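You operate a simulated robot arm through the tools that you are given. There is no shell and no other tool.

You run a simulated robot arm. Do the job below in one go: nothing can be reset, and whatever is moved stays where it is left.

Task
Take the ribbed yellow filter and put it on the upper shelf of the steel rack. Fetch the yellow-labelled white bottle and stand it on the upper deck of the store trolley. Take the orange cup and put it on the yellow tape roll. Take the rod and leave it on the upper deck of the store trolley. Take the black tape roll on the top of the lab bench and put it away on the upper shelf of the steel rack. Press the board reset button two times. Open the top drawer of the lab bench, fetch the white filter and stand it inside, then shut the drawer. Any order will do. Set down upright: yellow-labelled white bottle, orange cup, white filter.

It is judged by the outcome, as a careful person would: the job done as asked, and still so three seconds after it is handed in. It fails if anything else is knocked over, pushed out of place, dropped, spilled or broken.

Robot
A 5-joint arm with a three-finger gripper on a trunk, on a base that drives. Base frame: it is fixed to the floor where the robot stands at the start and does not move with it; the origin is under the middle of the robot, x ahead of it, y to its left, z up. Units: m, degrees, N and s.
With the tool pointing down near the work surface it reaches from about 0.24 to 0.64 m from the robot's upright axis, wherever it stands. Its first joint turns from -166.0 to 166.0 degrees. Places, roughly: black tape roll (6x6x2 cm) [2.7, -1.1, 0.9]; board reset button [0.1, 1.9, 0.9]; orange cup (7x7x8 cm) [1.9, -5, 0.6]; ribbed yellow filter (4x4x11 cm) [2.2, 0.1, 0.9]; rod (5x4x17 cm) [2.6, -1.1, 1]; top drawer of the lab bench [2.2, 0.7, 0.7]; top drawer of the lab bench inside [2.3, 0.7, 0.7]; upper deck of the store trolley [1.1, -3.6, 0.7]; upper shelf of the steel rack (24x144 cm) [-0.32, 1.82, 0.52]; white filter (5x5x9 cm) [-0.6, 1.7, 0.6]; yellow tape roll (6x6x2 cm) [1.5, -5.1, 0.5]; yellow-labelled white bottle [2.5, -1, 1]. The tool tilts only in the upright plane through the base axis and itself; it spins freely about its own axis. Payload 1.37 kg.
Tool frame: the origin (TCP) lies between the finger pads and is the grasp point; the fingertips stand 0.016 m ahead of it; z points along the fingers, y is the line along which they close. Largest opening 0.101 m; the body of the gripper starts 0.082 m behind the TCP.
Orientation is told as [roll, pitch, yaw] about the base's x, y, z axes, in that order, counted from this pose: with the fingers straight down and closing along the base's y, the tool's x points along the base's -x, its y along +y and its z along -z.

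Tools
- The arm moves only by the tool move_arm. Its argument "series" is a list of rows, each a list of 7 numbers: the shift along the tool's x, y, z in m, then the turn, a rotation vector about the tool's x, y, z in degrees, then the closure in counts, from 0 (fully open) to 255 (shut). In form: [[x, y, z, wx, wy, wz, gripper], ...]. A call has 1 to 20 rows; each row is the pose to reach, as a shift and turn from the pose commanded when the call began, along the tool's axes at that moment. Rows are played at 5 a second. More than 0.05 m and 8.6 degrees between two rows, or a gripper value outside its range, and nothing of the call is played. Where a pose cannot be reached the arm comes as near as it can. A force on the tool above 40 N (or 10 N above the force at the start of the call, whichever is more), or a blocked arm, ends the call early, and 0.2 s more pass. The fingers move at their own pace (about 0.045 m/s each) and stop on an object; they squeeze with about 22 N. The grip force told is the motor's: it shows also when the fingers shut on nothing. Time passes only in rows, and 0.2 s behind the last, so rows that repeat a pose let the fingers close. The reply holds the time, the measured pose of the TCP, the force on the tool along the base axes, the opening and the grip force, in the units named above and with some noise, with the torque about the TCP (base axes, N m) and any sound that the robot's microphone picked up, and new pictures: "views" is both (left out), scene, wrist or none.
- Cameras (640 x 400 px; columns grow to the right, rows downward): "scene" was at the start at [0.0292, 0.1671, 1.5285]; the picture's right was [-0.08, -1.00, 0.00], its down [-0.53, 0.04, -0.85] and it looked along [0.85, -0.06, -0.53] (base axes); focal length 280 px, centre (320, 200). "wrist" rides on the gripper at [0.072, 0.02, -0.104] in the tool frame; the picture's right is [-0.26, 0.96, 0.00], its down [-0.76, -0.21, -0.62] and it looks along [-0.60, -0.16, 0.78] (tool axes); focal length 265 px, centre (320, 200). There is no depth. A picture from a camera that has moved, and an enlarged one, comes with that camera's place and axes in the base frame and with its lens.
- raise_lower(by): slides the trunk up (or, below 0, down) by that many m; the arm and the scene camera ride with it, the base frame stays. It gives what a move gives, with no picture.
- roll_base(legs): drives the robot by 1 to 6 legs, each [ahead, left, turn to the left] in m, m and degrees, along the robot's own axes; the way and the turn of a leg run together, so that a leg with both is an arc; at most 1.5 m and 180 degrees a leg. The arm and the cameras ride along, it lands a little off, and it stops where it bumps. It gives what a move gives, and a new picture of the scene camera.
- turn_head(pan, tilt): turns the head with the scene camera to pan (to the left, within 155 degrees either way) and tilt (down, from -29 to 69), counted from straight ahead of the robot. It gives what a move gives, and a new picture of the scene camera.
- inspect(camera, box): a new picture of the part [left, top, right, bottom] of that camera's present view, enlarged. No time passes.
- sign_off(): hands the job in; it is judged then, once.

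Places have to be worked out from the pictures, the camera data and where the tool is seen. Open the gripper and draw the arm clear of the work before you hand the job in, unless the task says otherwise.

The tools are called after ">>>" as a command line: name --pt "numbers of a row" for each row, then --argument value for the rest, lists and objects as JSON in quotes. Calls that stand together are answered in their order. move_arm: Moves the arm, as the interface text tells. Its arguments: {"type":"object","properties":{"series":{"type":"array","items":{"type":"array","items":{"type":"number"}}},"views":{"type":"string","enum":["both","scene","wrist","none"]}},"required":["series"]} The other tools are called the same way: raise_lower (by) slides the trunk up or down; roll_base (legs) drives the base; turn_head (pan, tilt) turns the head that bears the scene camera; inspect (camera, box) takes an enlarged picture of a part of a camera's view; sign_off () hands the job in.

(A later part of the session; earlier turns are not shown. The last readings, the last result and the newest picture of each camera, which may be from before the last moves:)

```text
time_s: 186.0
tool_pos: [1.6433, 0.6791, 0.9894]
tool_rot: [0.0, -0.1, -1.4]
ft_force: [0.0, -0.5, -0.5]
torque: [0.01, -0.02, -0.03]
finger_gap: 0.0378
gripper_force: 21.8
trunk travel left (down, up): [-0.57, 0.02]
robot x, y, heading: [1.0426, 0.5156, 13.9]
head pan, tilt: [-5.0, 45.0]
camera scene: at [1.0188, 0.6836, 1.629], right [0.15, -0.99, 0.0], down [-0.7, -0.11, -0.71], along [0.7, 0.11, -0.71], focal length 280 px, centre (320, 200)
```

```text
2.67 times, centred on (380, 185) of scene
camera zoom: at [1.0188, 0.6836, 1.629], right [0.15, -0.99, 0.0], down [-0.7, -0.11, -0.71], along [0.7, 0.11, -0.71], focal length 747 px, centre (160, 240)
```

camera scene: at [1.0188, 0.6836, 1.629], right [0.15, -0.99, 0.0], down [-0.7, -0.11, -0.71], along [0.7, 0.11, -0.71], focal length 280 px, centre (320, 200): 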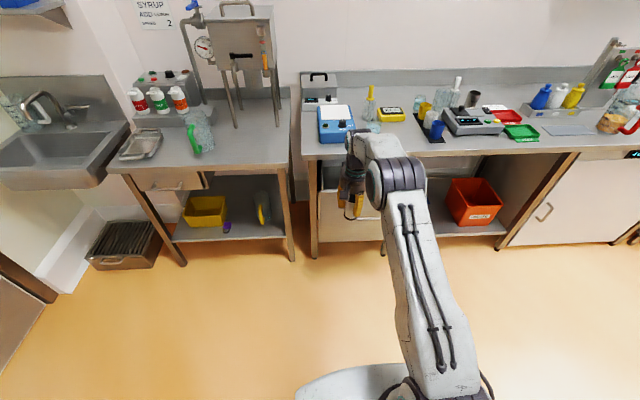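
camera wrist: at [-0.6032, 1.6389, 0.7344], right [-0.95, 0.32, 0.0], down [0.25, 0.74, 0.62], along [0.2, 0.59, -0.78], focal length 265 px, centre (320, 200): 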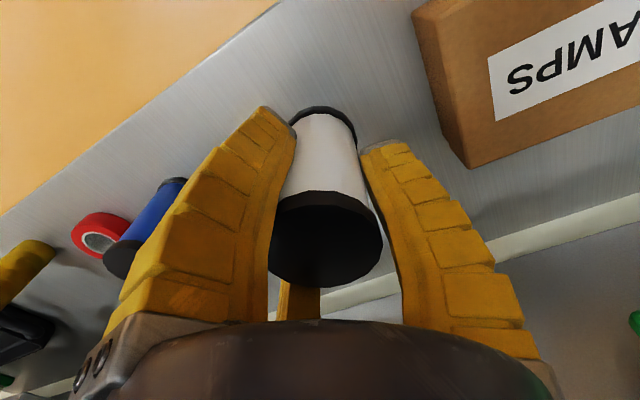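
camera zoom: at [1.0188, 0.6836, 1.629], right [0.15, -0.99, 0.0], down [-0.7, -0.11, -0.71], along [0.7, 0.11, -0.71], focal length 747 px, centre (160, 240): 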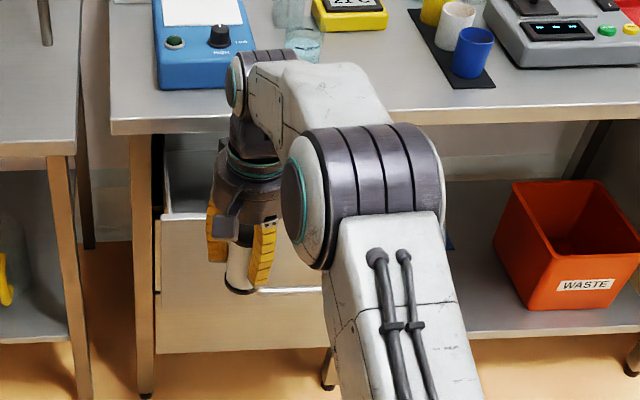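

The view is blocked, and the opening between drawer front and bench edge matters. I sidestep right to look into the drawer unobstructed.

>>> roll_base --legs '[[0.1, -0.42, -1.5]]'

>>> turn_head --pan 15 --tilt 45

>>> inspect --camera "scene" --box '[150, 80, 350, 230]'

```text
time_s: 188.6
tool_pos: [1.838, 0.2778, 0.9891]
tool_rot: [0.0, 0.0, -2.8]
ft_force: [0.3, -0.5, -0.7]
torque: [0.03, 0.0, -0.02]
finger_gap: 0.0376
gripper_force: 21.9
trunk travel left (down, up): [-0.57, 0.02]
robot x, y, heading: [1.2324, 0.1304, 12.7]
head pan, tilt: [-5.0, 45.0]
camera scene: at [1.2148, 0.2955, 1.6291], right [0.13, -0.99, 0.0], down [-0.7, -0.09, -0.71], along [0.7, 0.09, -0.71], focal length 280 px, centre (320, 200)
```

scene: 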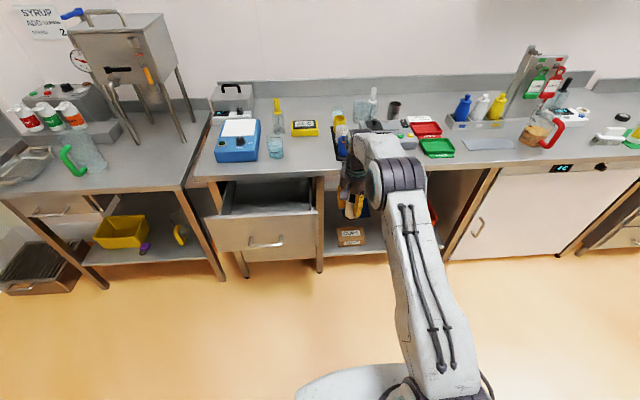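

```text
time_s: 189.4
tool_pos: [1.8391, 0.2787, 0.9901]
tool_rot: [0.0, -0.1, -2.8]
ft_force: [0.3, -0.8, -0.1]
torque: [-0.02, -0.03, -0.02]
finger_gap: 0.0376
gripper_force: 22.1
trunk travel left (down, up): [-0.57, 0.02]
robot x, y, heading: [1.2288, 0.1306, 12.6]
head pan, tilt: [15.0, 45.0]
camera scene: at [1.206, 0.323, 1.629], right [0.46, -0.89, 0.0], down [-0.63, -0.33, -0.71], along [0.63, 0.33, -0.71], focal length 280 px, centre (320, 200)
```

scene: 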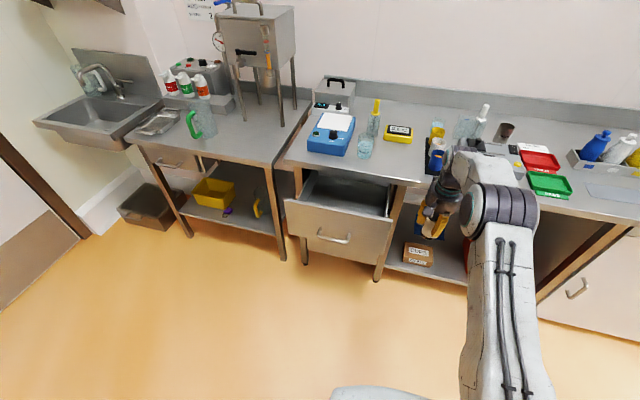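

```text
2.67 times, centred on (250, 155) of scene
camera zoom: at [1.206, 0.323, 1.629], right [0.46, -0.89, 0.0], down [-0.63, -0.33, -0.71], along [0.63, 0.33, -0.71], focal length 747 px, centre (507, 320)
```

zoom: 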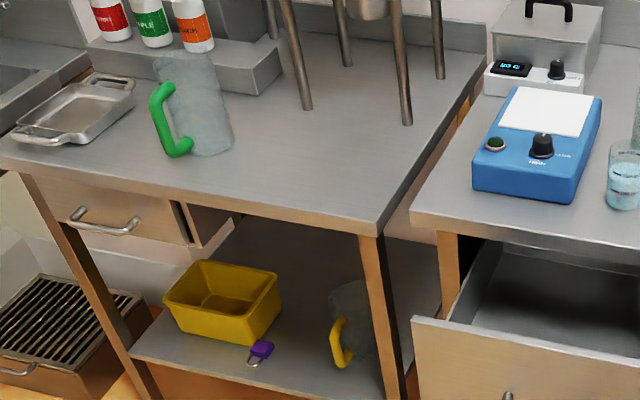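

>>> inspect --camera "scene" --box '[270, 130, 430, 260]'

```text
3.08 times, centred on (350, 195) of scene
camera zoom: at [1.206, 0.323, 1.629], right [0.46, -0.89, 0.0], down [-0.63, -0.33, -0.71], along [0.63, 0.33, -0.71], focal length 862 px, centre (228, 215)
```

zoom: 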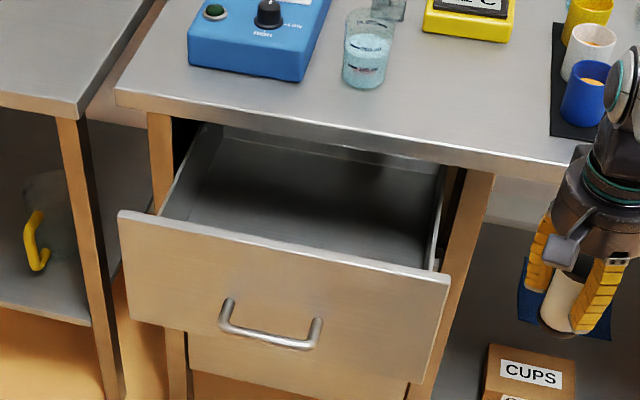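

Now I see the drawer well: its front's top edge is at z≈0.84 along (1.84,0.815)–(1.925,0.38), leaving about 16 cm to the bench edge. I'll set the filter near (1.98, 0.62); I move back in front of the drawer.

>>> roll_base --legs '[[0, 0.31, 0], [0.2, 0, 0]]'

```text
time_s: 192.7
tool_pos: [1.9706, 0.624, 0.9891]
tool_rot: [0.0, 0.2, -2.6]
ft_force: [0.4, 0.0, -1.4]
torque: [-0.01, 0.05, 0.02]
finger_gap: 0.0379
gripper_force: 21.8
trunk travel left (down, up): [-0.57, 0.02]
robot x, y, heading: [1.3636, 0.4788, 12.7]
head pan, tilt: [15.0, 45.0]
camera scene: at [1.3382, 0.6696, 1.629], right [0.46, -0.89, 0.0], down [-0.63, -0.33, -0.71], along [0.63, 0.33, -0.71], focal length 280 px, centre (320, 200)
```

scene: 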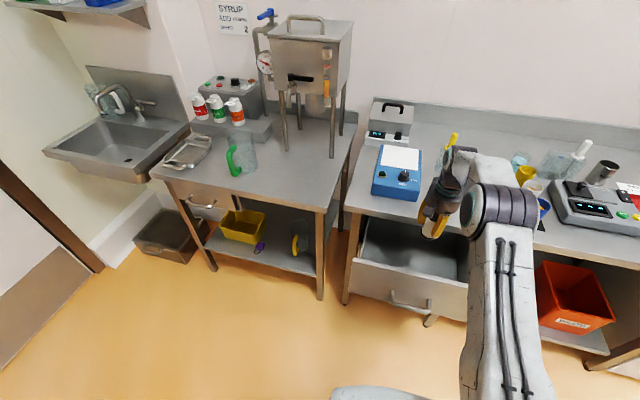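

The filter now hangs over the drawer at (1.971, 0.624). I check both cameras for clearance to the bench edge and drawer front.

>>> inspect --camera "scene" --box '[330, 130, 490, 330]'

>>> inspect --camera "wrist" --box '[0, 0, 640, 400]'

```text
2.00 times, centred on (410, 230) of scene
camera zoom: at [1.3382, 0.6696, 1.629], right [0.46, -0.89, 0.0], down [-0.63, -0.33, -0.71], along [0.63, 0.33, -0.71], focal length 560 px, centre (140, 140)
```

zoom: 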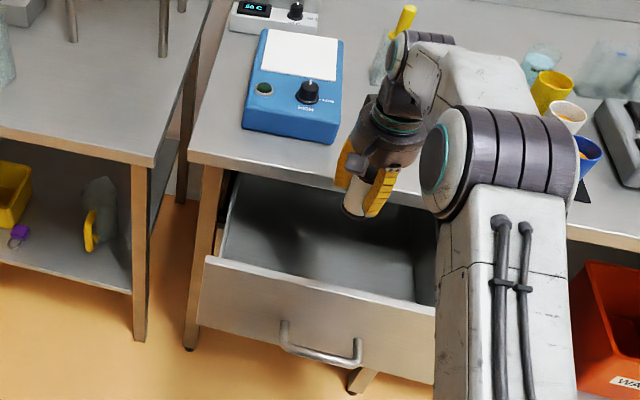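

```text
1.00 times, centred on (320, 200) of wrist (not enlarged: the box is as wide or as high as the picture)
camera zoom: at [1.8985, 0.6469, 1.0937], right [0.31, 0.95, 0.0], down [0.75, -0.24, 0.62], along [0.59, -0.19, -0.78], focal length 265 px, centre (320, 200)
```

zoom: 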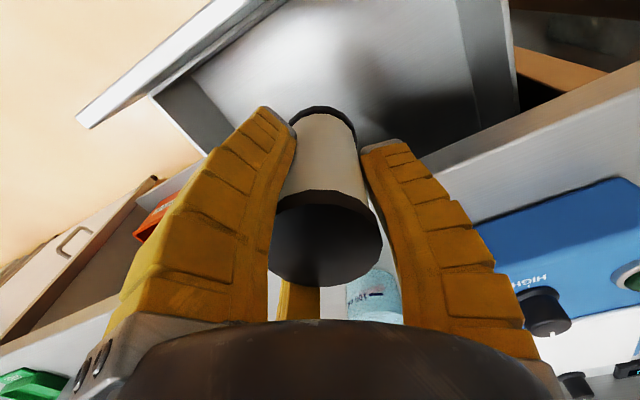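

Clearance is about 8–9 cm to both the drawer front and the bench edge. I lower the trunk 0.25 m, bringing the filter into the drawer.

>>> raise_lower --by -0.15

>>> inspect --camera "wrist" --box '[0, 0, 640, 400]'

>>> inspect --camera "scene" --box '[330, 80, 530, 330]'

```text
time_s: 194.5
tool_pos: [1.9688, 0.6228, 0.8404]
tool_rot: [0.0, 0.1, -2.6]
ft_force: [-0.4, 1.1, -1.2]
torque: [0.01, 0.0, 0.02]
finger_gap: 0.0375
gripper_force: 21.9
trunk travel left (down, up): [-0.42, 0.17]
robot x, y, heading: [1.3615, 0.4742, 12.9]
head pan, tilt: [15.0, 45.0]
```

```text
1.00 times, centred on (320, 200) of wrist (not enlarged: the box is as wide or as high as the picture)
camera zoom: at [1.8976, 0.6466, 0.9443], right [0.31, 0.95, 0.0], down [0.75, -0.24, 0.62], along [0.59, -0.19, -0.78], focal length 265 px, centre (320, 200)
```

zoom: 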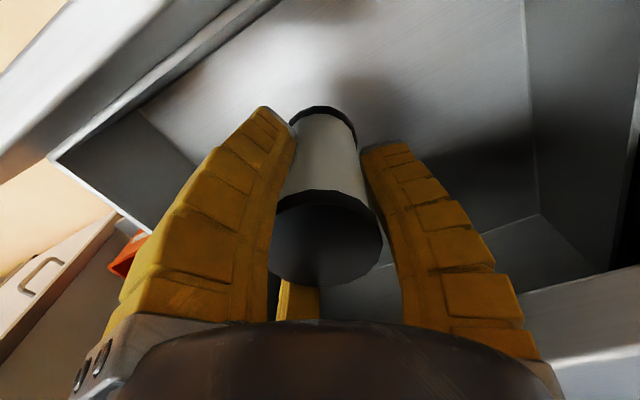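

```text
1.60 times, centred on (430, 205) of scene
camera zoom: at [1.3368, 0.6693, 1.479], right [0.46, -0.89, 0.0], down [-0.63, -0.33, -0.71], along [0.63, 0.33, -0.71], focal length 448 px, centre (144, 192)
```

zoom: 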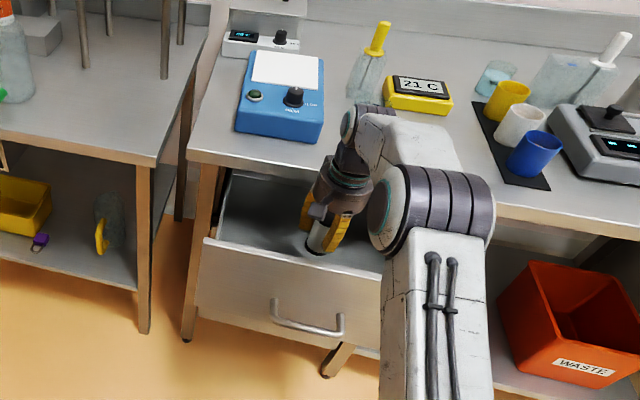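

The hand is entering the opening cleanly. I lower another 0.10 m and then feel for the drawer floor with the arm.

>>> raise_lower --by -0.1

>>> inspect --camera "scene" --box '[330, 50, 530, 300]'

>>> inspect --camera "wrist" --box '[0, 0, 640, 400]'

```text
time_s: 195.8
tool_pos: [1.9693, 0.6235, 0.7398]
tool_rot: [0.0, -0.1, -2.8]
ft_force: [0.8, 0.0, -0.7]
torque: [0.01, 0.02, -0.01]
finger_gap: 0.0377
gripper_force: 21.4
trunk travel left (down, up): [-0.32, 0.27]
robot x, y, heading: [1.3585, 0.475, 12.6]
head pan, tilt: [15.0, 45.0]
```

```text
1.60 times, centred on (430, 175) of scene
camera zoom: at [1.3368, 0.6693, 1.379], right [0.46, -0.89, 0.0], down [-0.63, -0.33, -0.71], along [0.63, 0.33, -0.71], focal length 448 px, centre (144, 240)
```

zoom: 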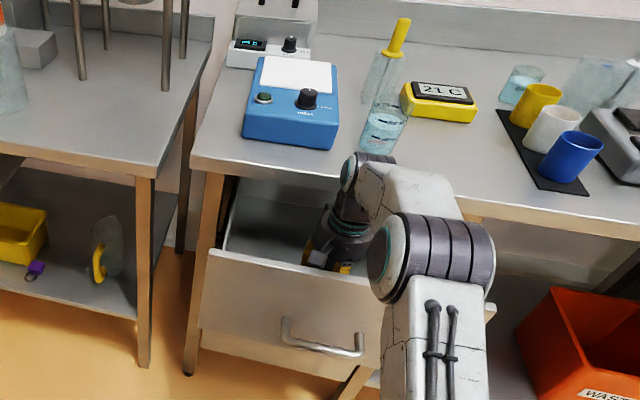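

```text
1.00 times, centred on (320, 200) of wrist (not enlarged: the box is as wide or as high as the picture)
camera zoom: at [1.8975, 0.6466, 0.844], right [0.31, 0.95, 0.0], down [0.75, -0.24, 0.62], along [0.59, -0.19, -0.78], focal length 265 px, centre (320, 200)
```

zoom: 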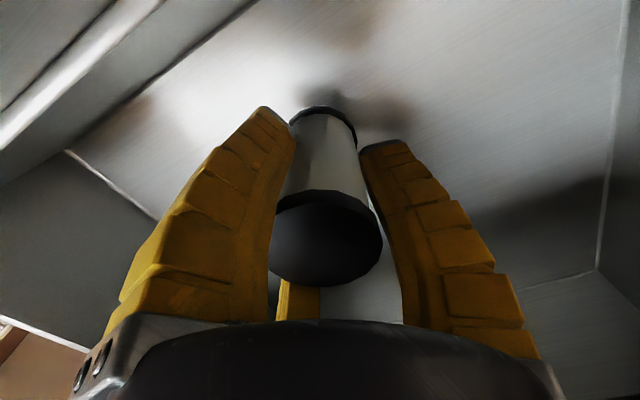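

The wrist camera housing is right at the drawer front's rim, so before going lower I spin the tool 74° to bring the camera to the side.

>>> move_arm --pt "-0.005 0 0 0 0 8 255" --pt "-0.01 0 0 0 0 16 255" --pt "-0.01 0 0 0 0 24 255" --pt "-0.01 0 0 0 0 32 255" --pt "-0.01 0 0 0 0 40 255" --pt "-0.01 0 0 0 0 48 255" --pt "-0.01 0 0 0 0 56 255" --pt "-0.01 0 0 0 0 64 255" --pt "-0.01 0 0 0 0 72 255" --pt "-0.01 0 0 0 0 74 255"

```text
time_s: 198.0
tool_pos: [1.9798, 0.6237, 0.7378]
tool_rot: [0.1, 0.0, -76.9]
ft_force: [0.0, -0.4, -1.3]
torque: [0.01, 0.0, 0.0]
finger_gap: 0.0377
gripper_force: 22.0
trunk travel left (down, up): [-0.32, 0.27]
robot x, y, heading: [1.3615, 0.4733, 12.8]
head pan, tilt: [15.0, 45.0]
camera scene: at [1.3369, 0.6693, 1.379], right [0.46, -0.89, 0.0], down [-0.63, -0.33, -0.71], along [0.63, 0.33, -0.71], focal length 280 px, centre (320, 200)
camera wrist: at [1.9818, 0.6975, 0.8438], right [1.0, -0.04, 0.0], down [-0.03, -0.78, 0.62], along [-0.02, -0.62, -0.78], focal length 265 px, centre (320, 200)
```

scene: 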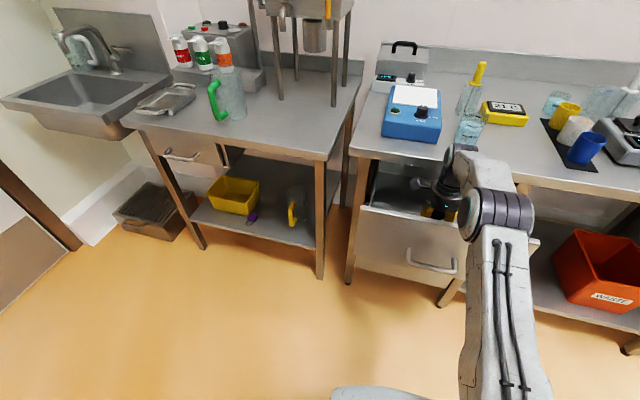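
wrist: 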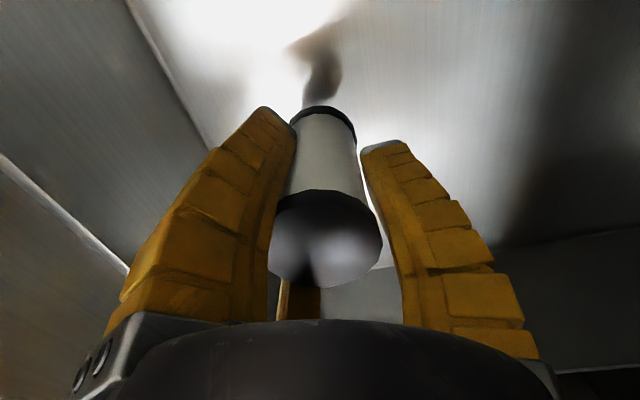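

I lower slowly toward the drawer floor, watching the force.

>>> move_arm --pt "0 0 0.006 0 0 0 255" --pt "0 0 0.012 0 0 0 255" --pt "0 0 0.018 0 0 0 255" --views "wrist"

>>> move_arm --pt "0 0 0.003 0 0 0 255" --pt "0 0 0.006 0 0 0 255" --views "none"

>>> move_arm --pt "0 0 0.003 0 0 0 255" --pt "0 0 0.006 0 0 0 255" --views "none"

```text
time_s: 198.8
tool_pos: [1.9796, 0.6237, 0.7227]
tool_rot: [-0.2, 0.0, -76.7]
ft_force: [-1.0, -0.8, -0.7]
torque: [-0.02, -0.01, -0.03]
finger_gap: 0.0377
gripper_force: 22.0
trunk travel left (down, up): [-0.32, 0.27]
robot x, y, heading: [1.3613, 0.4761, 12.6]
head pan, tilt: [15.0, 45.0]
camera wrist: at [1.9816, 0.6976, 0.8257], right [1.0, -0.04, 0.0], down [-0.03, -0.78, 0.62], along [-0.02, -0.62, -0.78], focal length 265 px, centre (320, 200)
```

wrist: 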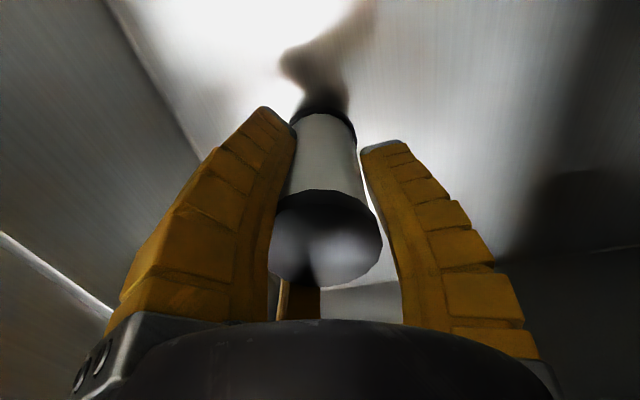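

```text
time_s: 199.4
tool_pos: [1.9789, 0.623, 0.7164]
tool_rot: [0.0, -0.1, -76.6]
ft_force: [0.2, 0.2, -0.8]
torque: [-0.02, -0.03, -0.01]
finger_gap: 0.0375
gripper_force: 22.3
trunk travel left (down, up): [-0.32, 0.27]
robot x, y, heading: [1.3631, 0.4715, 12.7]
head pan, tilt: [15.0, 45.0]
```

```text
time_s: 200.0
tool_pos: [1.9802, 0.6222, 0.709]
tool_rot: [0.0, 0.1, -76.7]
ft_force: [0.5, 0.1, -0.9]
torque: [0.0, 0.01, 0.04]
finger_gap: 0.0377
gripper_force: 22.1
trunk travel left (down, up): [-0.32, 0.27]
robot x, y, heading: [1.3595, 0.4726, 12.4]
head pan, tilt: [15.0, 45.0]
```

No contact yet at z=0.709; I continue in 3 mm steps.

>>> move_arm --pt "0 0 0.003 0 0 0 255" --pt "0 0 0.006 0 0 0 255" --views "none"

>>> move_arm --pt "0 0 0.003 0 0 0 255" --pt "0 0 0.006 0 0 0 255" --views "wrist"

```text
time_s: 200.6
tool_pos: [1.9792, 0.6223, 0.7042]
tool_rot: [0.1, 0.0, -76.8]
ft_force: [-1.1, -2.4, 5.3]
torque: [-0.04, 0.12, 0.04]
finger_gap: 0.0391
gripper_force: 21.4
trunk travel left (down, up): [-0.32, 0.27]
robot x, y, heading: [1.3603, 0.4706, 12.5]
head pan, tilt: [15.0, 45.0]
```

```text
time_s: 201.2
tool_pos: [1.9783, 0.6237, 0.6993]
tool_rot: [0.3, -0.1, -76.8]
ft_force: [2.4, -2.9, 16.9]
torque: [-0.04, -0.02, -0.03]
finger_gap: 0.0419
gripper_force: 21.7
trunk travel left (down, up): [-0.32, 0.27]
robot x, y, heading: [1.3607, 0.4741, 12.6]
head pan, tilt: [15.0, 45.0]
camera wrist: at [1.9808, 0.6971, 0.8044], right [1.0, -0.04, 0.01], down [-0.03, -0.78, 0.62], along [-0.02, -0.62, -0.79], focal length 265 px, centre (320, 200)
```

wrist: 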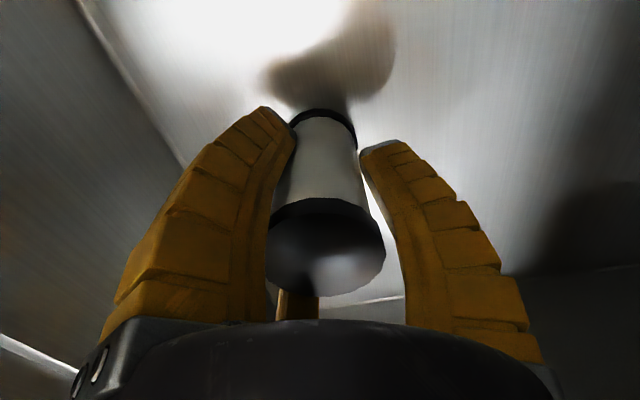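

The filter is on the drawer floor (contact at z≈0.704). I ease up 4 mm and open the fingers gently, then check.

>>> move_arm --pt "0 0 -0.004 0 0 0 220" --pt "0 0 -0.004 0 0 0 180" --pt "0 0 -0.004 0 0 0 140" --pt "0 0 -0.004 0 0 0 110" --pt "0 0 -0.004 0 0 0 80" --pt "0 0 -0.004 0 0 0 80" --pt "0 0 -0.004 0 0 0 80"

```text
time_s: 202.8
tool_pos: [1.9786, 0.6234, 0.7008]
tool_rot: [0.0, -0.1, -76.7]
ft_force: [-0.3, 0.6, 0.0]
torque: [0.0, 0.01, -0.02]
finger_gap: 0.0721
gripper_force: 2.1
trunk travel left (down, up): [-0.32, 0.27]
robot x, y, heading: [1.3614, 0.4779, 12.7]
head pan, tilt: [15.0, 45.0]
camera scene: at [1.3368, 0.6693, 1.379], right [0.46, -0.89, 0.0], down [-0.63, -0.33, -0.71], along [0.63, 0.33, -0.71], focal length 280 px, centre (320, 200)
camera wrist: at [1.9806, 0.6975, 0.8059], right [1.0, -0.04, 0.0], down [-0.03, -0.78, 0.62], along [-0.02, -0.62, -0.78], focal length 265 px, centre (320, 200)
```

scene: 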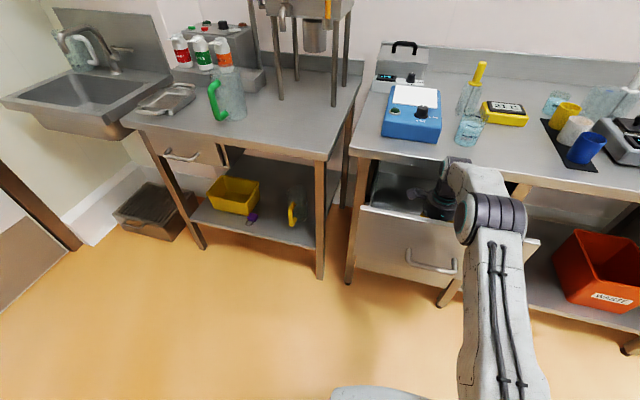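
wrist: 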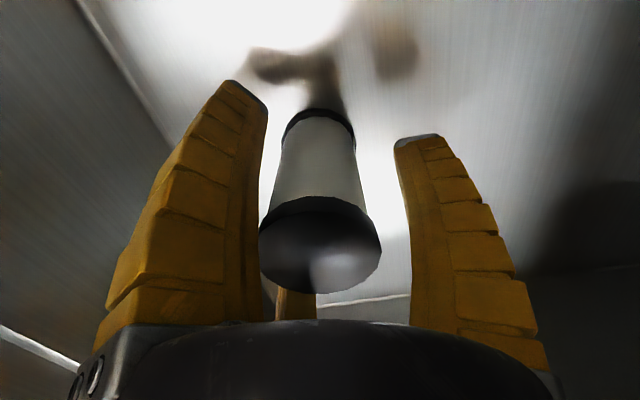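

The filter stands free inside the drawer. I rise straight up with the arm, then raise the trunk.

>>> move_arm --pt "0 0 -0.02 0 0 0 80" --pt "0 0 -0.05 0 0 0 80" --pt "0 0 -0.08 0 0 0 80" --pt "0 0 -0.11 0 0 0 80" --pt "0 0 -0.14 0 0 0 80"

>>> raise_lower --by 0.2

>>> inspect --camera "scene" --box '[330, 130, 490, 330]'

```text
time_s: 204.0
tool_pos: [1.9781, 0.6226, 0.8433]
tool_rot: [0.0, 0.0, -76.7]
ft_force: [0.3, 0.6, 0.1]
torque: [0.0, 0.0, -0.03]
finger_gap: 0.0722
gripper_force: 2.3
trunk travel left (down, up): [-0.32, 0.27]
robot x, y, heading: [1.3622, 0.4772, 12.6]
head pan, tilt: [15.0, 45.0]
camera scene: at [1.3368, 0.6693, 1.379], right [0.46, -0.89, 0.0], down [-0.63, -0.33, -0.71], along [0.63, 0.33, -0.71], focal length 280 px, centre (320, 200)
camera wrist: at [1.9811, 0.6973, 0.9474], right [1.0, -0.04, 0.0], down [-0.03, -0.78, 0.62], along [-0.02, -0.62, -0.78], focal length 265 px, centre (320, 200)
```

scene: 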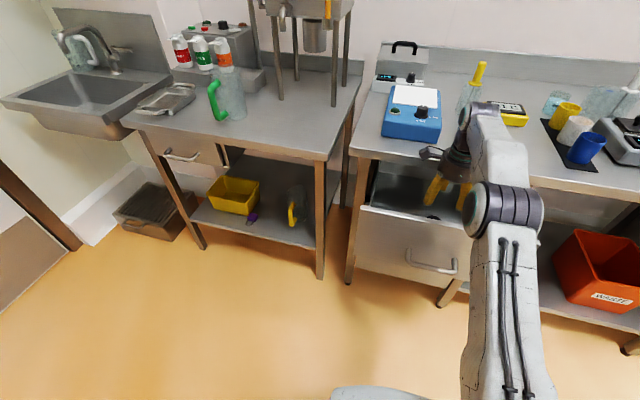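
wrist: 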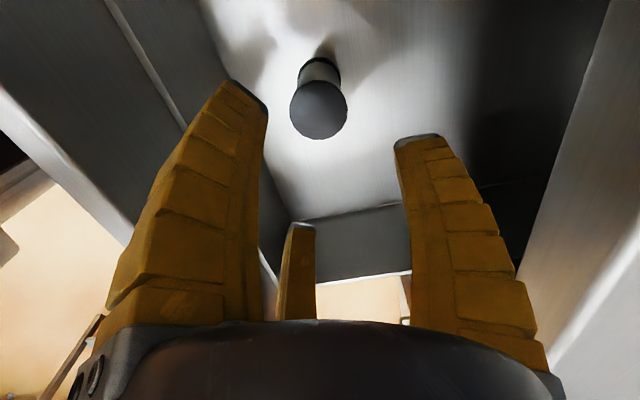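

```text
time_s: 206.2
tool_pos: [1.9774, 0.6231, 1.0428]
tool_rot: [0.0, 0.0, -76.7]
ft_force: [0.5, 0.1, 0.1]
torque: [0.01, 0.02, 0.0]
finger_gap: 0.0722
gripper_force: 2.5
trunk travel left (down, up): [-0.52, 0.07]
robot x, y, heading: [1.3601, 0.4762, 12.5]
head pan, tilt: [15.0, 45.0]
```

```text
2.00 times, centred on (410, 230) of scene
camera zoom: at [1.3369, 0.6694, 1.5789], right [0.46, -0.89, 0.0], down [-0.63, -0.33, -0.71], along [0.63, 0.33, -0.71], focal length 560 px, centre (140, 140)
```

zoom: 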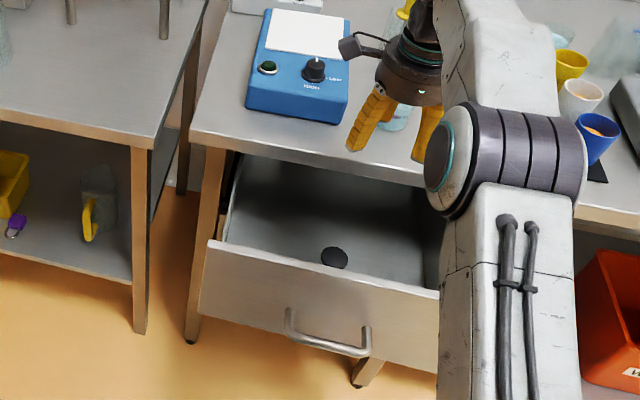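

The filter stands upright in the drawer, below the rim. Now I back off, close the fingers and bring the tool to horizontal at z≈0.79 to push the drawer shut.

>>> roll_base --legs '[[-0.35, 0, 0]]'

>>> raise_lower --by -0.18

>>> move_arm --pt "0 0 0.006 -7.5 0 0 120" --pt "0 0 0.012 -15 0 0 180" --pt "0 0 0.018 -22.5 0 0 255" --pt "0 0 0.024 -30 0 0 255" --pt "0 0 0.03 -37.5 0 0 255" --pt "0 0 0.036 -45 0 0 255" --pt "0 -0.008 0.042 -52.5 0 0 255" --pt "0 -0.016 0.048 -60 0 0 255" --pt "0 -0.025 0.054 -67.5 0 0 255" --pt "0 -0.035 0.06 -75 0 0 255" --pt "0 -0.045 0.066 -82.5 0 0 255" --pt "0 -0.054 0.073 -90 0 0 255"

```text
time_s: 208.4
tool_pos: [1.6366, 0.5473, 1.0425]
tool_rot: [0.0, 0.0, -76.7]
ft_force: [0.6, -0.6, 0.6]
torque: [0.02, -0.04, 0.0]
finger_gap: 0.0721
gripper_force: 2.4
trunk travel left (down, up): [-0.52, 0.07]
robot x, y, heading: [1.0192, 0.3975, 12.6]
head pan, tilt: [15.0, 45.0]
camera scene: at [0.9941, 0.5929, 1.579], right [0.46, -0.89, 0.0], down [-0.63, -0.33, -0.71], along [0.63, 0.33, -0.71], focal length 280 px, centre (320, 200)
```

scene: 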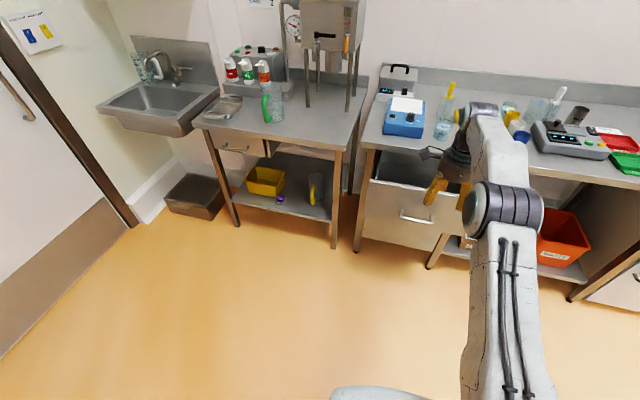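

```text
time_s: 210.4
tool_pos: [1.6365, 0.5466, 0.8628]
tool_rot: [0.0, 0.1, -76.7]
ft_force: [0.2, 0.5, 0.1]
torque: [0.01, 0.01, -0.02]
finger_gap: 0.0721
gripper_force: 2.0
trunk travel left (down, up): [-0.34, 0.25]
robot x, y, heading: [1.0176, 0.4023, 12.8]
head pan, tilt: [15.0, 45.0]
```

```text
time_s: 213.1
tool_pos: [1.5833, 0.5314, 0.7887]
tool_rot: [89.9, 0.0, -76.5]
ft_force: [-0.7, -0.6, 0.1]
torque: [0.01, 0.01, 0.01]
finger_gap: 0.0
gripper_force: 22.3
trunk travel left (down, up): [-0.34, 0.25]
robot x, y, heading: [1.0187, 0.3965, 12.5]
head pan, tilt: [15.0, 45.0]
camera scene: at [0.9948, 0.593, 1.3991], right [0.46, -0.89, 0.0], down [-0.63, -0.33, -0.71], along [0.63, 0.33, -0.71], focal length 280 px, centre (320, 200)
camera wrist: at [1.4644, 0.5782, 0.8091], right [0.06, -0.26, 0.96], down [-0.43, -0.88, -0.21], along [0.9, -0.4, -0.16], focal length 265 px, centre (320, 200)
```

scene: 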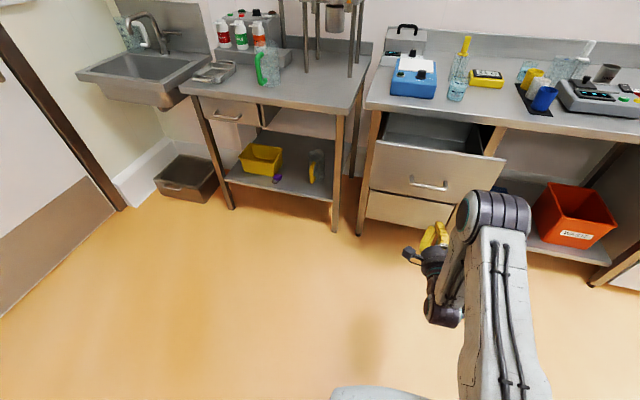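
wrist: 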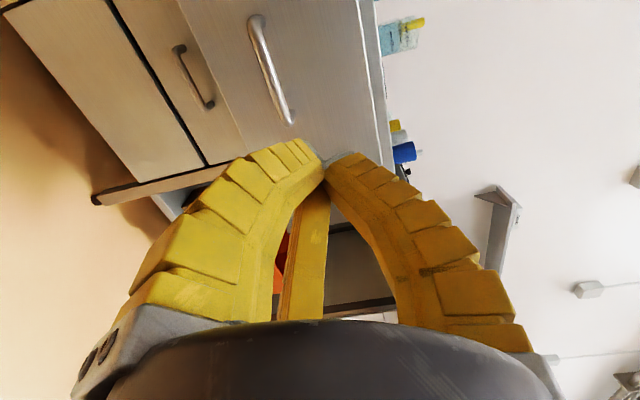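

The closed fingertips aim at the drawer front just above the handle, centred. I drive forward to just before contact, then push in steps.

>>> roll_base --legs '[[0.27, 0, 0]]'

>>> roll_base --legs '[[0.1, 0, 0]]'

```text
time_s: 215.0
tool_pos: [1.8521, 0.5906, 0.7896]
tool_rot: [90.0, 0.0, -76.7]
ft_force: [1.0, 0.8, 0.8]
torque: [0.03, 0.03, 0.0]
finger_gap: 0.0002
gripper_force: 22.1
trunk travel left (down, up): [-0.34, 0.25]
robot x, y, heading: [1.2883, 0.4589, 12.6]
head pan, tilt: [15.0, 45.0]
camera scene: at [1.2626, 0.6525, 1.399], right [0.46, -0.89, 0.0], down [-0.63, -0.33, -0.71], along [0.63, 0.33, -0.71], focal length 280 px, centre (320, 200)
```

scene: 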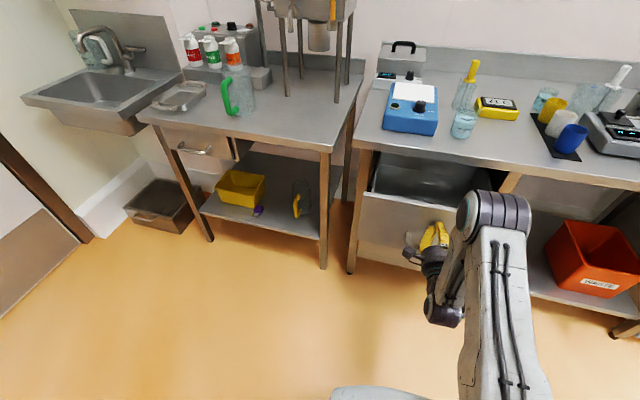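

```text
time_s: 216.1
tool_pos: [1.9475, 0.6113, 0.7897]
tool_rot: [89.9, 0.0, -76.6]
ft_force: [0.2, -0.7, -0.3]
torque: [-0.01, 0.0, 0.03]
finger_gap: 0.0
gripper_force: 28.0
trunk travel left (down, up): [-0.34, 0.25]
robot x, y, heading: [1.383, 0.479, 12.5]
head pan, tilt: [15.0, 45.0]
camera scene: at [1.359, 0.6737, 1.399], right [0.46, -0.89, 0.0], down [-0.63, -0.33, -0.71], along [0.63, 0.33, -0.71], focal length 280 px, centre (320, 200)
```

scene: 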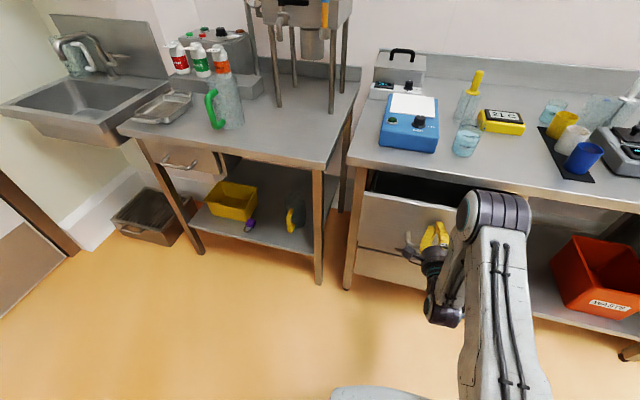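

The drawer is sliding in well, about 8 cm so far with roughly 14 cm to go. I push another 0.09 m with the base.

>>> roll_base --legs '[[0.09, 0, 0]]'

>>> inspect --camera "wrist" --box '[0, 0, 640, 400]'

```text
time_s: 217.2
tool_pos: [2.0344, 0.6305, 0.789]
tool_rot: [89.9, 0.0, -76.8]
ft_force: [-0.8, 0.6, 0.5]
torque: [-0.02, 0.0, -0.02]
finger_gap: 0.0001
gripper_force: 28.1
trunk travel left (down, up): [-0.34, 0.25]
robot x, y, heading: [1.471, 0.4993, 12.4]
head pan, tilt: [15.0, 45.0]
camera scene: at [1.447, 0.6929, 1.399], right [0.46, -0.89, 0.0], down [-0.63, -0.32, -0.71], along [0.63, 0.32, -0.71], focal length 280 px, centre (320, 200)
```

scene: 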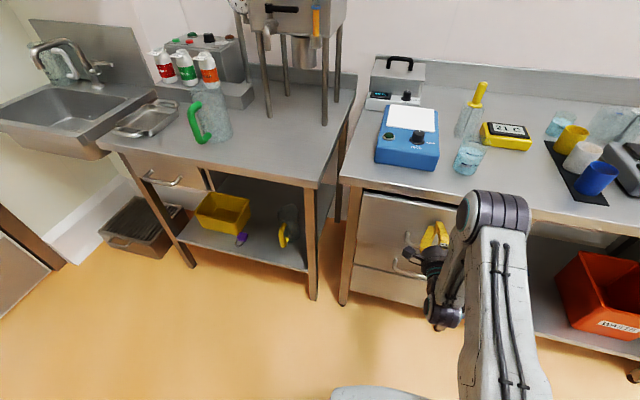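

```text
1.00 times, centred on (320, 200) of wrist (not enlarged: the box is as wide or as high as the picture)
camera zoom: at [1.9167, 0.6758, 0.8092], right [0.06, -0.26, 0.96], down [-0.43, -0.88, -0.21], along [0.9, -0.4, -0.17], focal length 265 px, centre (320, 200)
```

zoom: 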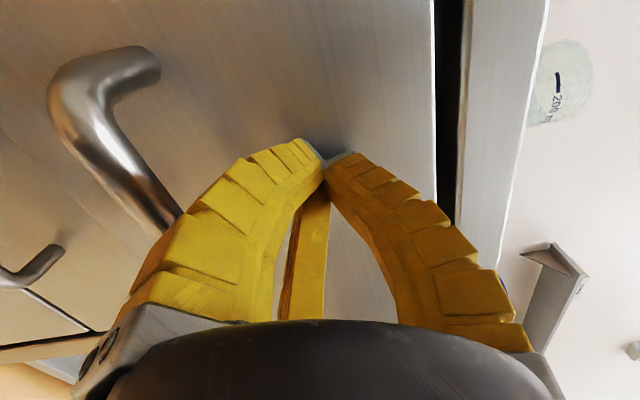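

A few centimetres remain. I finish the push with the arm in small steps, relying on the force limit.

>>> move_arm --pt "0 0 0.008 0 0 0 255" --pt "0 0 0.016 0 0 0 255" --pt "0 0 0.024 0 0 0 255" --pt "0 0 0.032 0 0 0 255" --pt "0 0 0.04 0 0 0 255"

```text
time_s: 218.4
tool_pos: [2.0742, 0.6393, 0.7901]
tool_rot: [89.9, 0.1, -76.8]
ft_force: [1.0, 0.2, 0.0]
torque: [0.02, 0.04, -0.01]
finger_gap: 0.0
gripper_force: 28.2
trunk travel left (down, up): [-0.34, 0.25]
robot x, y, heading: [1.4666, 0.5001, 12.5]
head pan, tilt: [15.0, 45.0]
camera scene: at [1.4468, 0.6929, 1.399], right [0.46, -0.89, 0.0], down [-0.63, -0.32, -0.71], along [0.63, 0.32, -0.71], focal length 280 px, centre (320, 200)
camera wrist: at [1.9553, 0.6847, 0.8094], right [0.06, -0.26, 0.96], down [-0.43, -0.88, -0.21], along [0.9, -0.4, -0.17], focal length 265 px, centre (320, 200)
```

scene: 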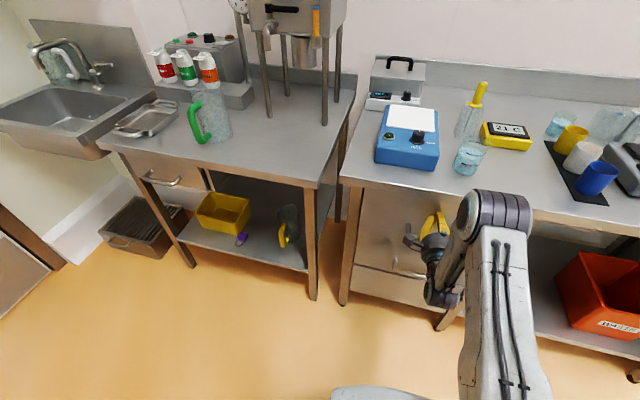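
wrist: 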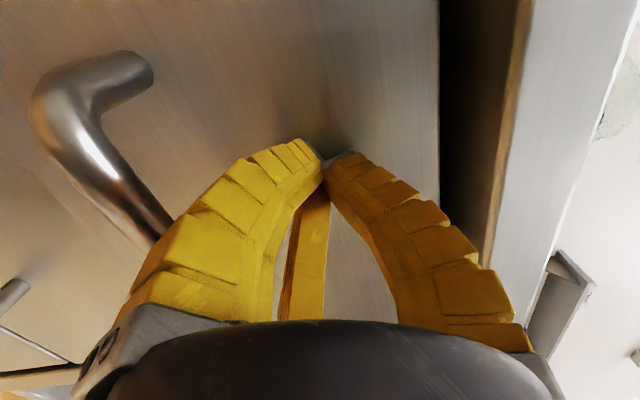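

Still moving freely; I push a little further until resistance shows.

>>> move_arm --pt "0 0 0.005 0 0 0 255" --pt "0 0 0.01 0 0 0 255" --pt "0 0 0.015 0 0 0 255" --pt "0 0 0.02 0 0 0 255" --pt "0 0 0.025 0 0 0 255" --pt "0 0 0.03 0 0 0 255"

```text
time_s: 219.8
tool_pos: [2.095, 0.6448, 0.7895]
tool_rot: [89.7, 0.0, -76.8]
ft_force: [-25.2, -5.2, 8.8]
torque: [-0.03, -0.13, -0.09]
finger_gap: 0.006
gripper_force: 27.7
trunk travel left (down, up): [-0.34, 0.25]
robot x, y, heading: [1.4684, 0.4965, 12.2]
head pan, tilt: [15.0, 45.0]
stopped in row 6: the force on the tool passed its limit at 44 N (the readings are from after the stop); the commanded pose is now the measured one
camera scene: at [1.4415, 0.6916, 1.3993], right [0.46, -0.89, 0.0], down [-0.63, -0.32, -0.71], along [0.63, 0.32, -0.7], focal length 280 px, centre (320, 200)
camera wrist: at [1.9772, 0.6899, 0.81], right [0.07, -0.26, 0.96], down [-0.43, -0.88, -0.2], along [0.9, -0.4, -0.17], focal length 265 px, centre (320, 200)
```

scene: 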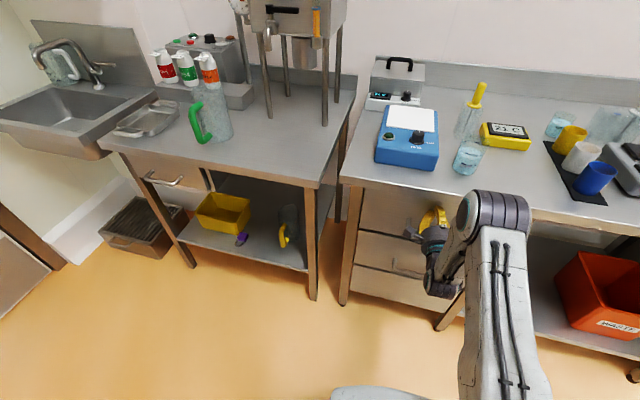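
wrist: 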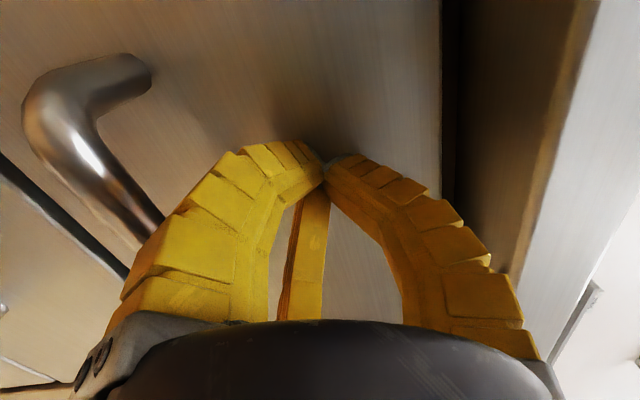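

Resistance rose to 44 N at the expected closed position. I back straight off and check the drawer is flush.

>>> roll_base --legs '[[-0.45, 0, 0]]'

>>> inspect --camera "scene" --box '[340, 90, 540, 260]'

```text
time_s: 222.5
tool_pos: [1.6638, 0.5525, 0.7865]
tool_rot: [89.5, 0.0, -76.6]
ft_force: [-0.7, 0.5, 0.2]
torque: [0.0, -0.01, 0.02]
finger_gap: 0.0
gripper_force: 28.8
trunk travel left (down, up): [-0.34, 0.25]
robot x, y, heading: [1.0348, 0.4025, 12.5]
head pan, tilt: [15.0, 45.0]
camera scene: at [1.0112, 0.5975, 1.399], right [0.46, -0.89, 0.0], down [-0.63, -0.33, -0.71], along [0.63, 0.33, -0.71], focal length 280 px, centre (320, 200)
```

scene: 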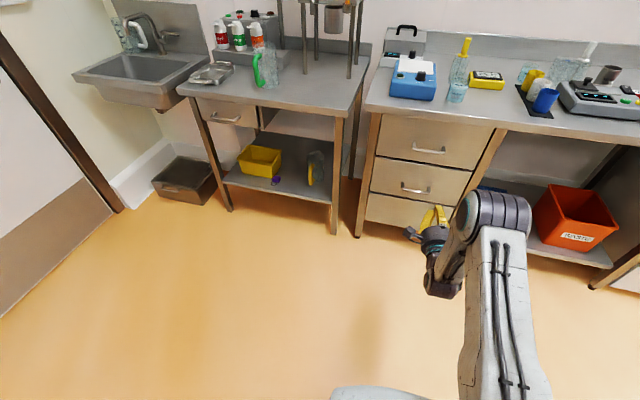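

```text
2.35 times, centred on (440, 175) of scene
camera zoom: at [1.0112, 0.5975, 1.399], right [0.46, -0.89, 0.0], down [-0.63, -0.33, -0.71], along [0.63, 0.33, -0.71], focal length 659 px, centre (38, 259)
```

zoom: 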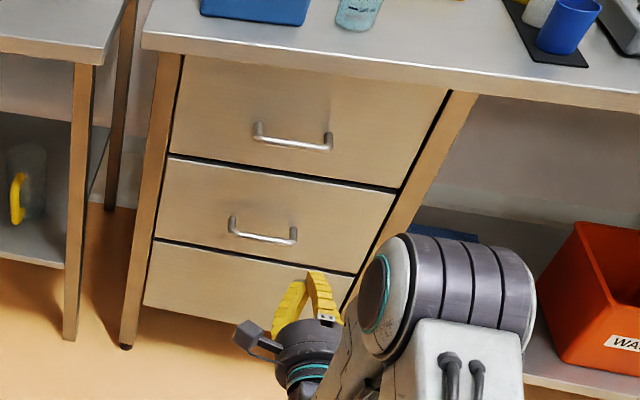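

The top drawer is closed flush. Now I raise the trunk and swing the tool back to vertical, ready for the items on the right part of the bench.

>>> raise_lower --by 0.24

>>> move_arm --pt "0 0.01 0 7.5 0 0 255" --pt "0 0.02 0 15 0 0 200" --pt "0 0.03 -0.005 22.5 0 0 150" --pt "0 0.04 -0.01 30 0 0 100" --pt "0 0.05 -0.02 37.5 0 0 50" --pt "0 0.06 -0.03 45 0 0 0" --pt "0 0.07 -0.045 52.5 0 0 0" --pt "0 0.08 -0.065 60 0 0 0" --pt "0 0.09 -0.085 67.5 0 0 0" --pt "0 0.1 -0.11 75 0 0 0" --pt "0 0.11 -0.14 82.5 0 0 0" --pt "0 0.12 -0.17 89.5 0 0 0" --views "none"

>>> roll_base --legs '[[0, -1.3, 0]]'

>>> turn_head --pan -10 --tilt 30

```text
time_s: 225.0
tool_pos: [1.6642, 0.5508, 1.027]
tool_rot: [89.5, 0.0, -76.6]
ft_force: [0.3, -0.6, 0.2]
torque: [0.0, -0.05, 0.01]
finger_gap: 0.0
gripper_force: 28.1
trunk travel left (down, up): [-0.58, 0.01]
robot x, y, heading: [1.0358, 0.4018, 12.4]
head pan, tilt: [15.0, 45.0]
```

```text
time_s: 227.6
tool_pos: [1.5005, 0.511, 1.1496]
tool_rot: [0.0, 0.0, -76.6]
ft_force: [-0.3, 0.3, 0.6]
torque: [0.01, -0.01, -0.03]
finger_gap: 0.1003
gripper_force: 0.0
trunk travel left (down, up): [-0.58, 0.01]
robot x, y, heading: [1.0355, 0.4036, 12.5]
head pan, tilt: [15.0, 45.0]
```

```text
time_s: 234.1
tool_pos: [1.777, -0.7491, 1.1487]
tool_rot: [0.0, 0.0, -76.7]
ft_force: [0.5, -0.4, 0.5]
torque: [0.02, 0.03, 0.03]
finger_gap: 0.1008
gripper_force: 0.0
trunk travel left (down, up): [-0.58, 0.01]
robot x, y, heading: [1.3129, -0.8585, 12.5]
head pan, tilt: [15.0, 45.0]
camera scene: at [1.2883, -0.6626, 1.639], right [0.46, -0.89, 0.0], down [-0.63, -0.32, -0.71], along [0.63, 0.32, -0.71], focal length 280 px, centre (320, 200)
```

scene: 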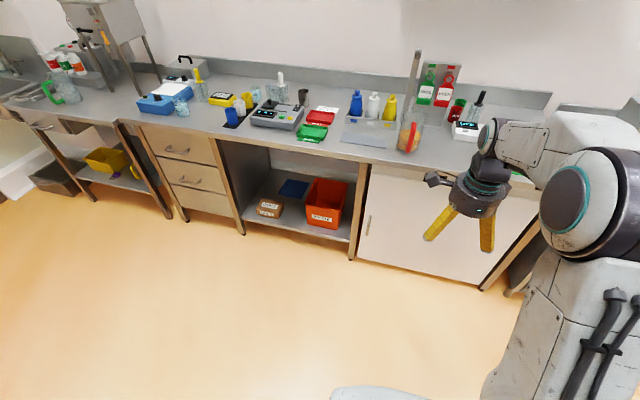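

```text
time_s: 235.0
tool_pos: [1.7774, -0.7494, 1.1494]
tool_rot: [-0.1, 0.1, -76.8]
ft_force: [0.7, 0.1, -0.9]
torque: [0.0, -0.01, 0.02]
finger_gap: 0.1004
gripper_force: 0.1
trunk travel left (down, up): [-0.58, 0.01]
robot x, y, heading: [1.3145, -0.8563, 12.4]
head pan, tilt: [-10.0, 30.0]
camera scene: at [1.3064, -0.6958, 1.6616], right [0.04, -1.0, 0.0], down [-0.5, -0.02, -0.87], along [0.87, 0.04, -0.5], focal length 280 px, centre (320, 200)
```

scene: 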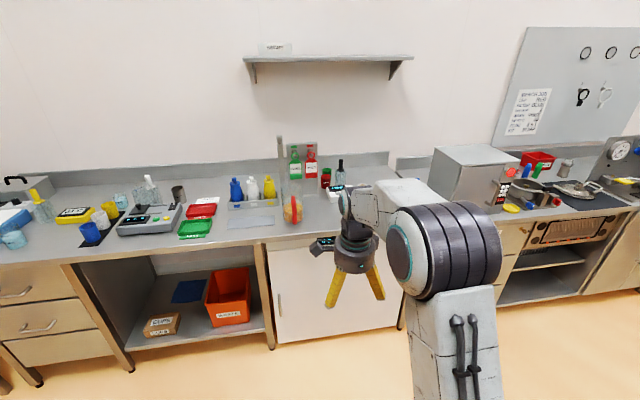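

The arm hides the targets, and the steel table lies close behind me. I go forward 0.35 m and right 0.35 m so the bottle, tape and rod come to the left of the arm.

>>> roll_base --legs '[[0.3, 0, 0], [0, -0.5, 0]]'

>>> turn_head --pan 15 --tilt 35

>>> inspect --camera "scene" --box '[220, 80, 420, 230]'

```text
time_s: 239.6
tool_pos: [2.1738, -1.1699, 1.1479]
tool_rot: [0.0, 0.0, -76.9]
ft_force: [-0.3, -0.5, 0.2]
torque: [0.01, 0.02, -0.02]
finger_gap: 0.1005
gripper_force: 0.0
trunk travel left (down, up): [-0.58, 0.01]
robot x, y, heading: [1.7066, -1.2809, 12.1]
head pan, tilt: [-10.0, 30.0]
camera scene: at [1.703, -1.1166, 1.6617], right [0.04, -1.0, 0.0], down [-0.5, -0.02, -0.87], along [0.87, 0.03, -0.5], focal length 280 px, centre (320, 200)
```

scene: 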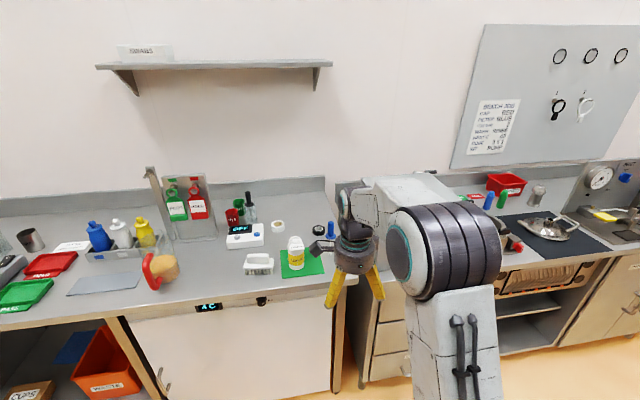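

```text
time_s: 240.4
tool_pos: [2.1733, -1.1704, 1.149]
tool_rot: [0.0, -0.1, -77.0]
ft_force: [0.2, -0.5, 0.1]
torque: [-0.01, -0.01, 0.01]
finger_gap: 0.1007
gripper_force: 0.1
trunk travel left (down, up): [-0.58, 0.01]
robot x, y, heading: [1.7087, -1.2766, 12.3]
head pan, tilt: [15.0, 35.0]
camera scene: at [1.6908, -1.0791, 1.6538], right [0.46, -0.89, 0.0], down [-0.51, -0.26, -0.82], along [0.73, 0.37, -0.57], focal length 280 px, centre (320, 200)
```

scene: 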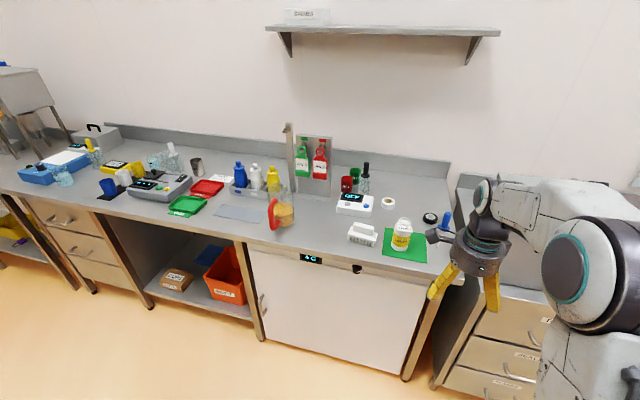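

```text
2.67 times, centred on (320, 155) of scene
camera zoom: at [1.6908, -1.0791, 1.6538], right [0.46, -0.89, 0.0], down [-0.51, -0.26, -0.82], along [0.73, 0.37, -0.57], focal length 747 px, centre (320, 320)
```

zoom: 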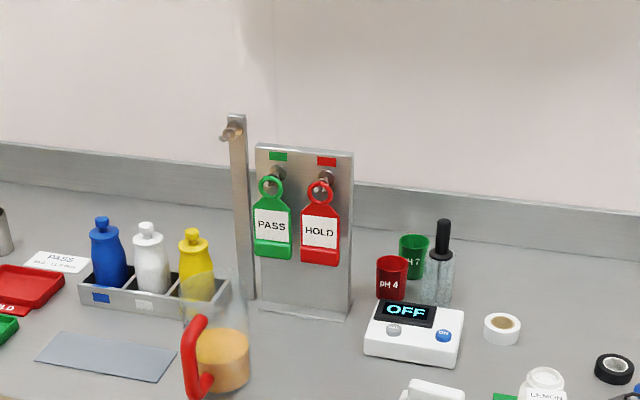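

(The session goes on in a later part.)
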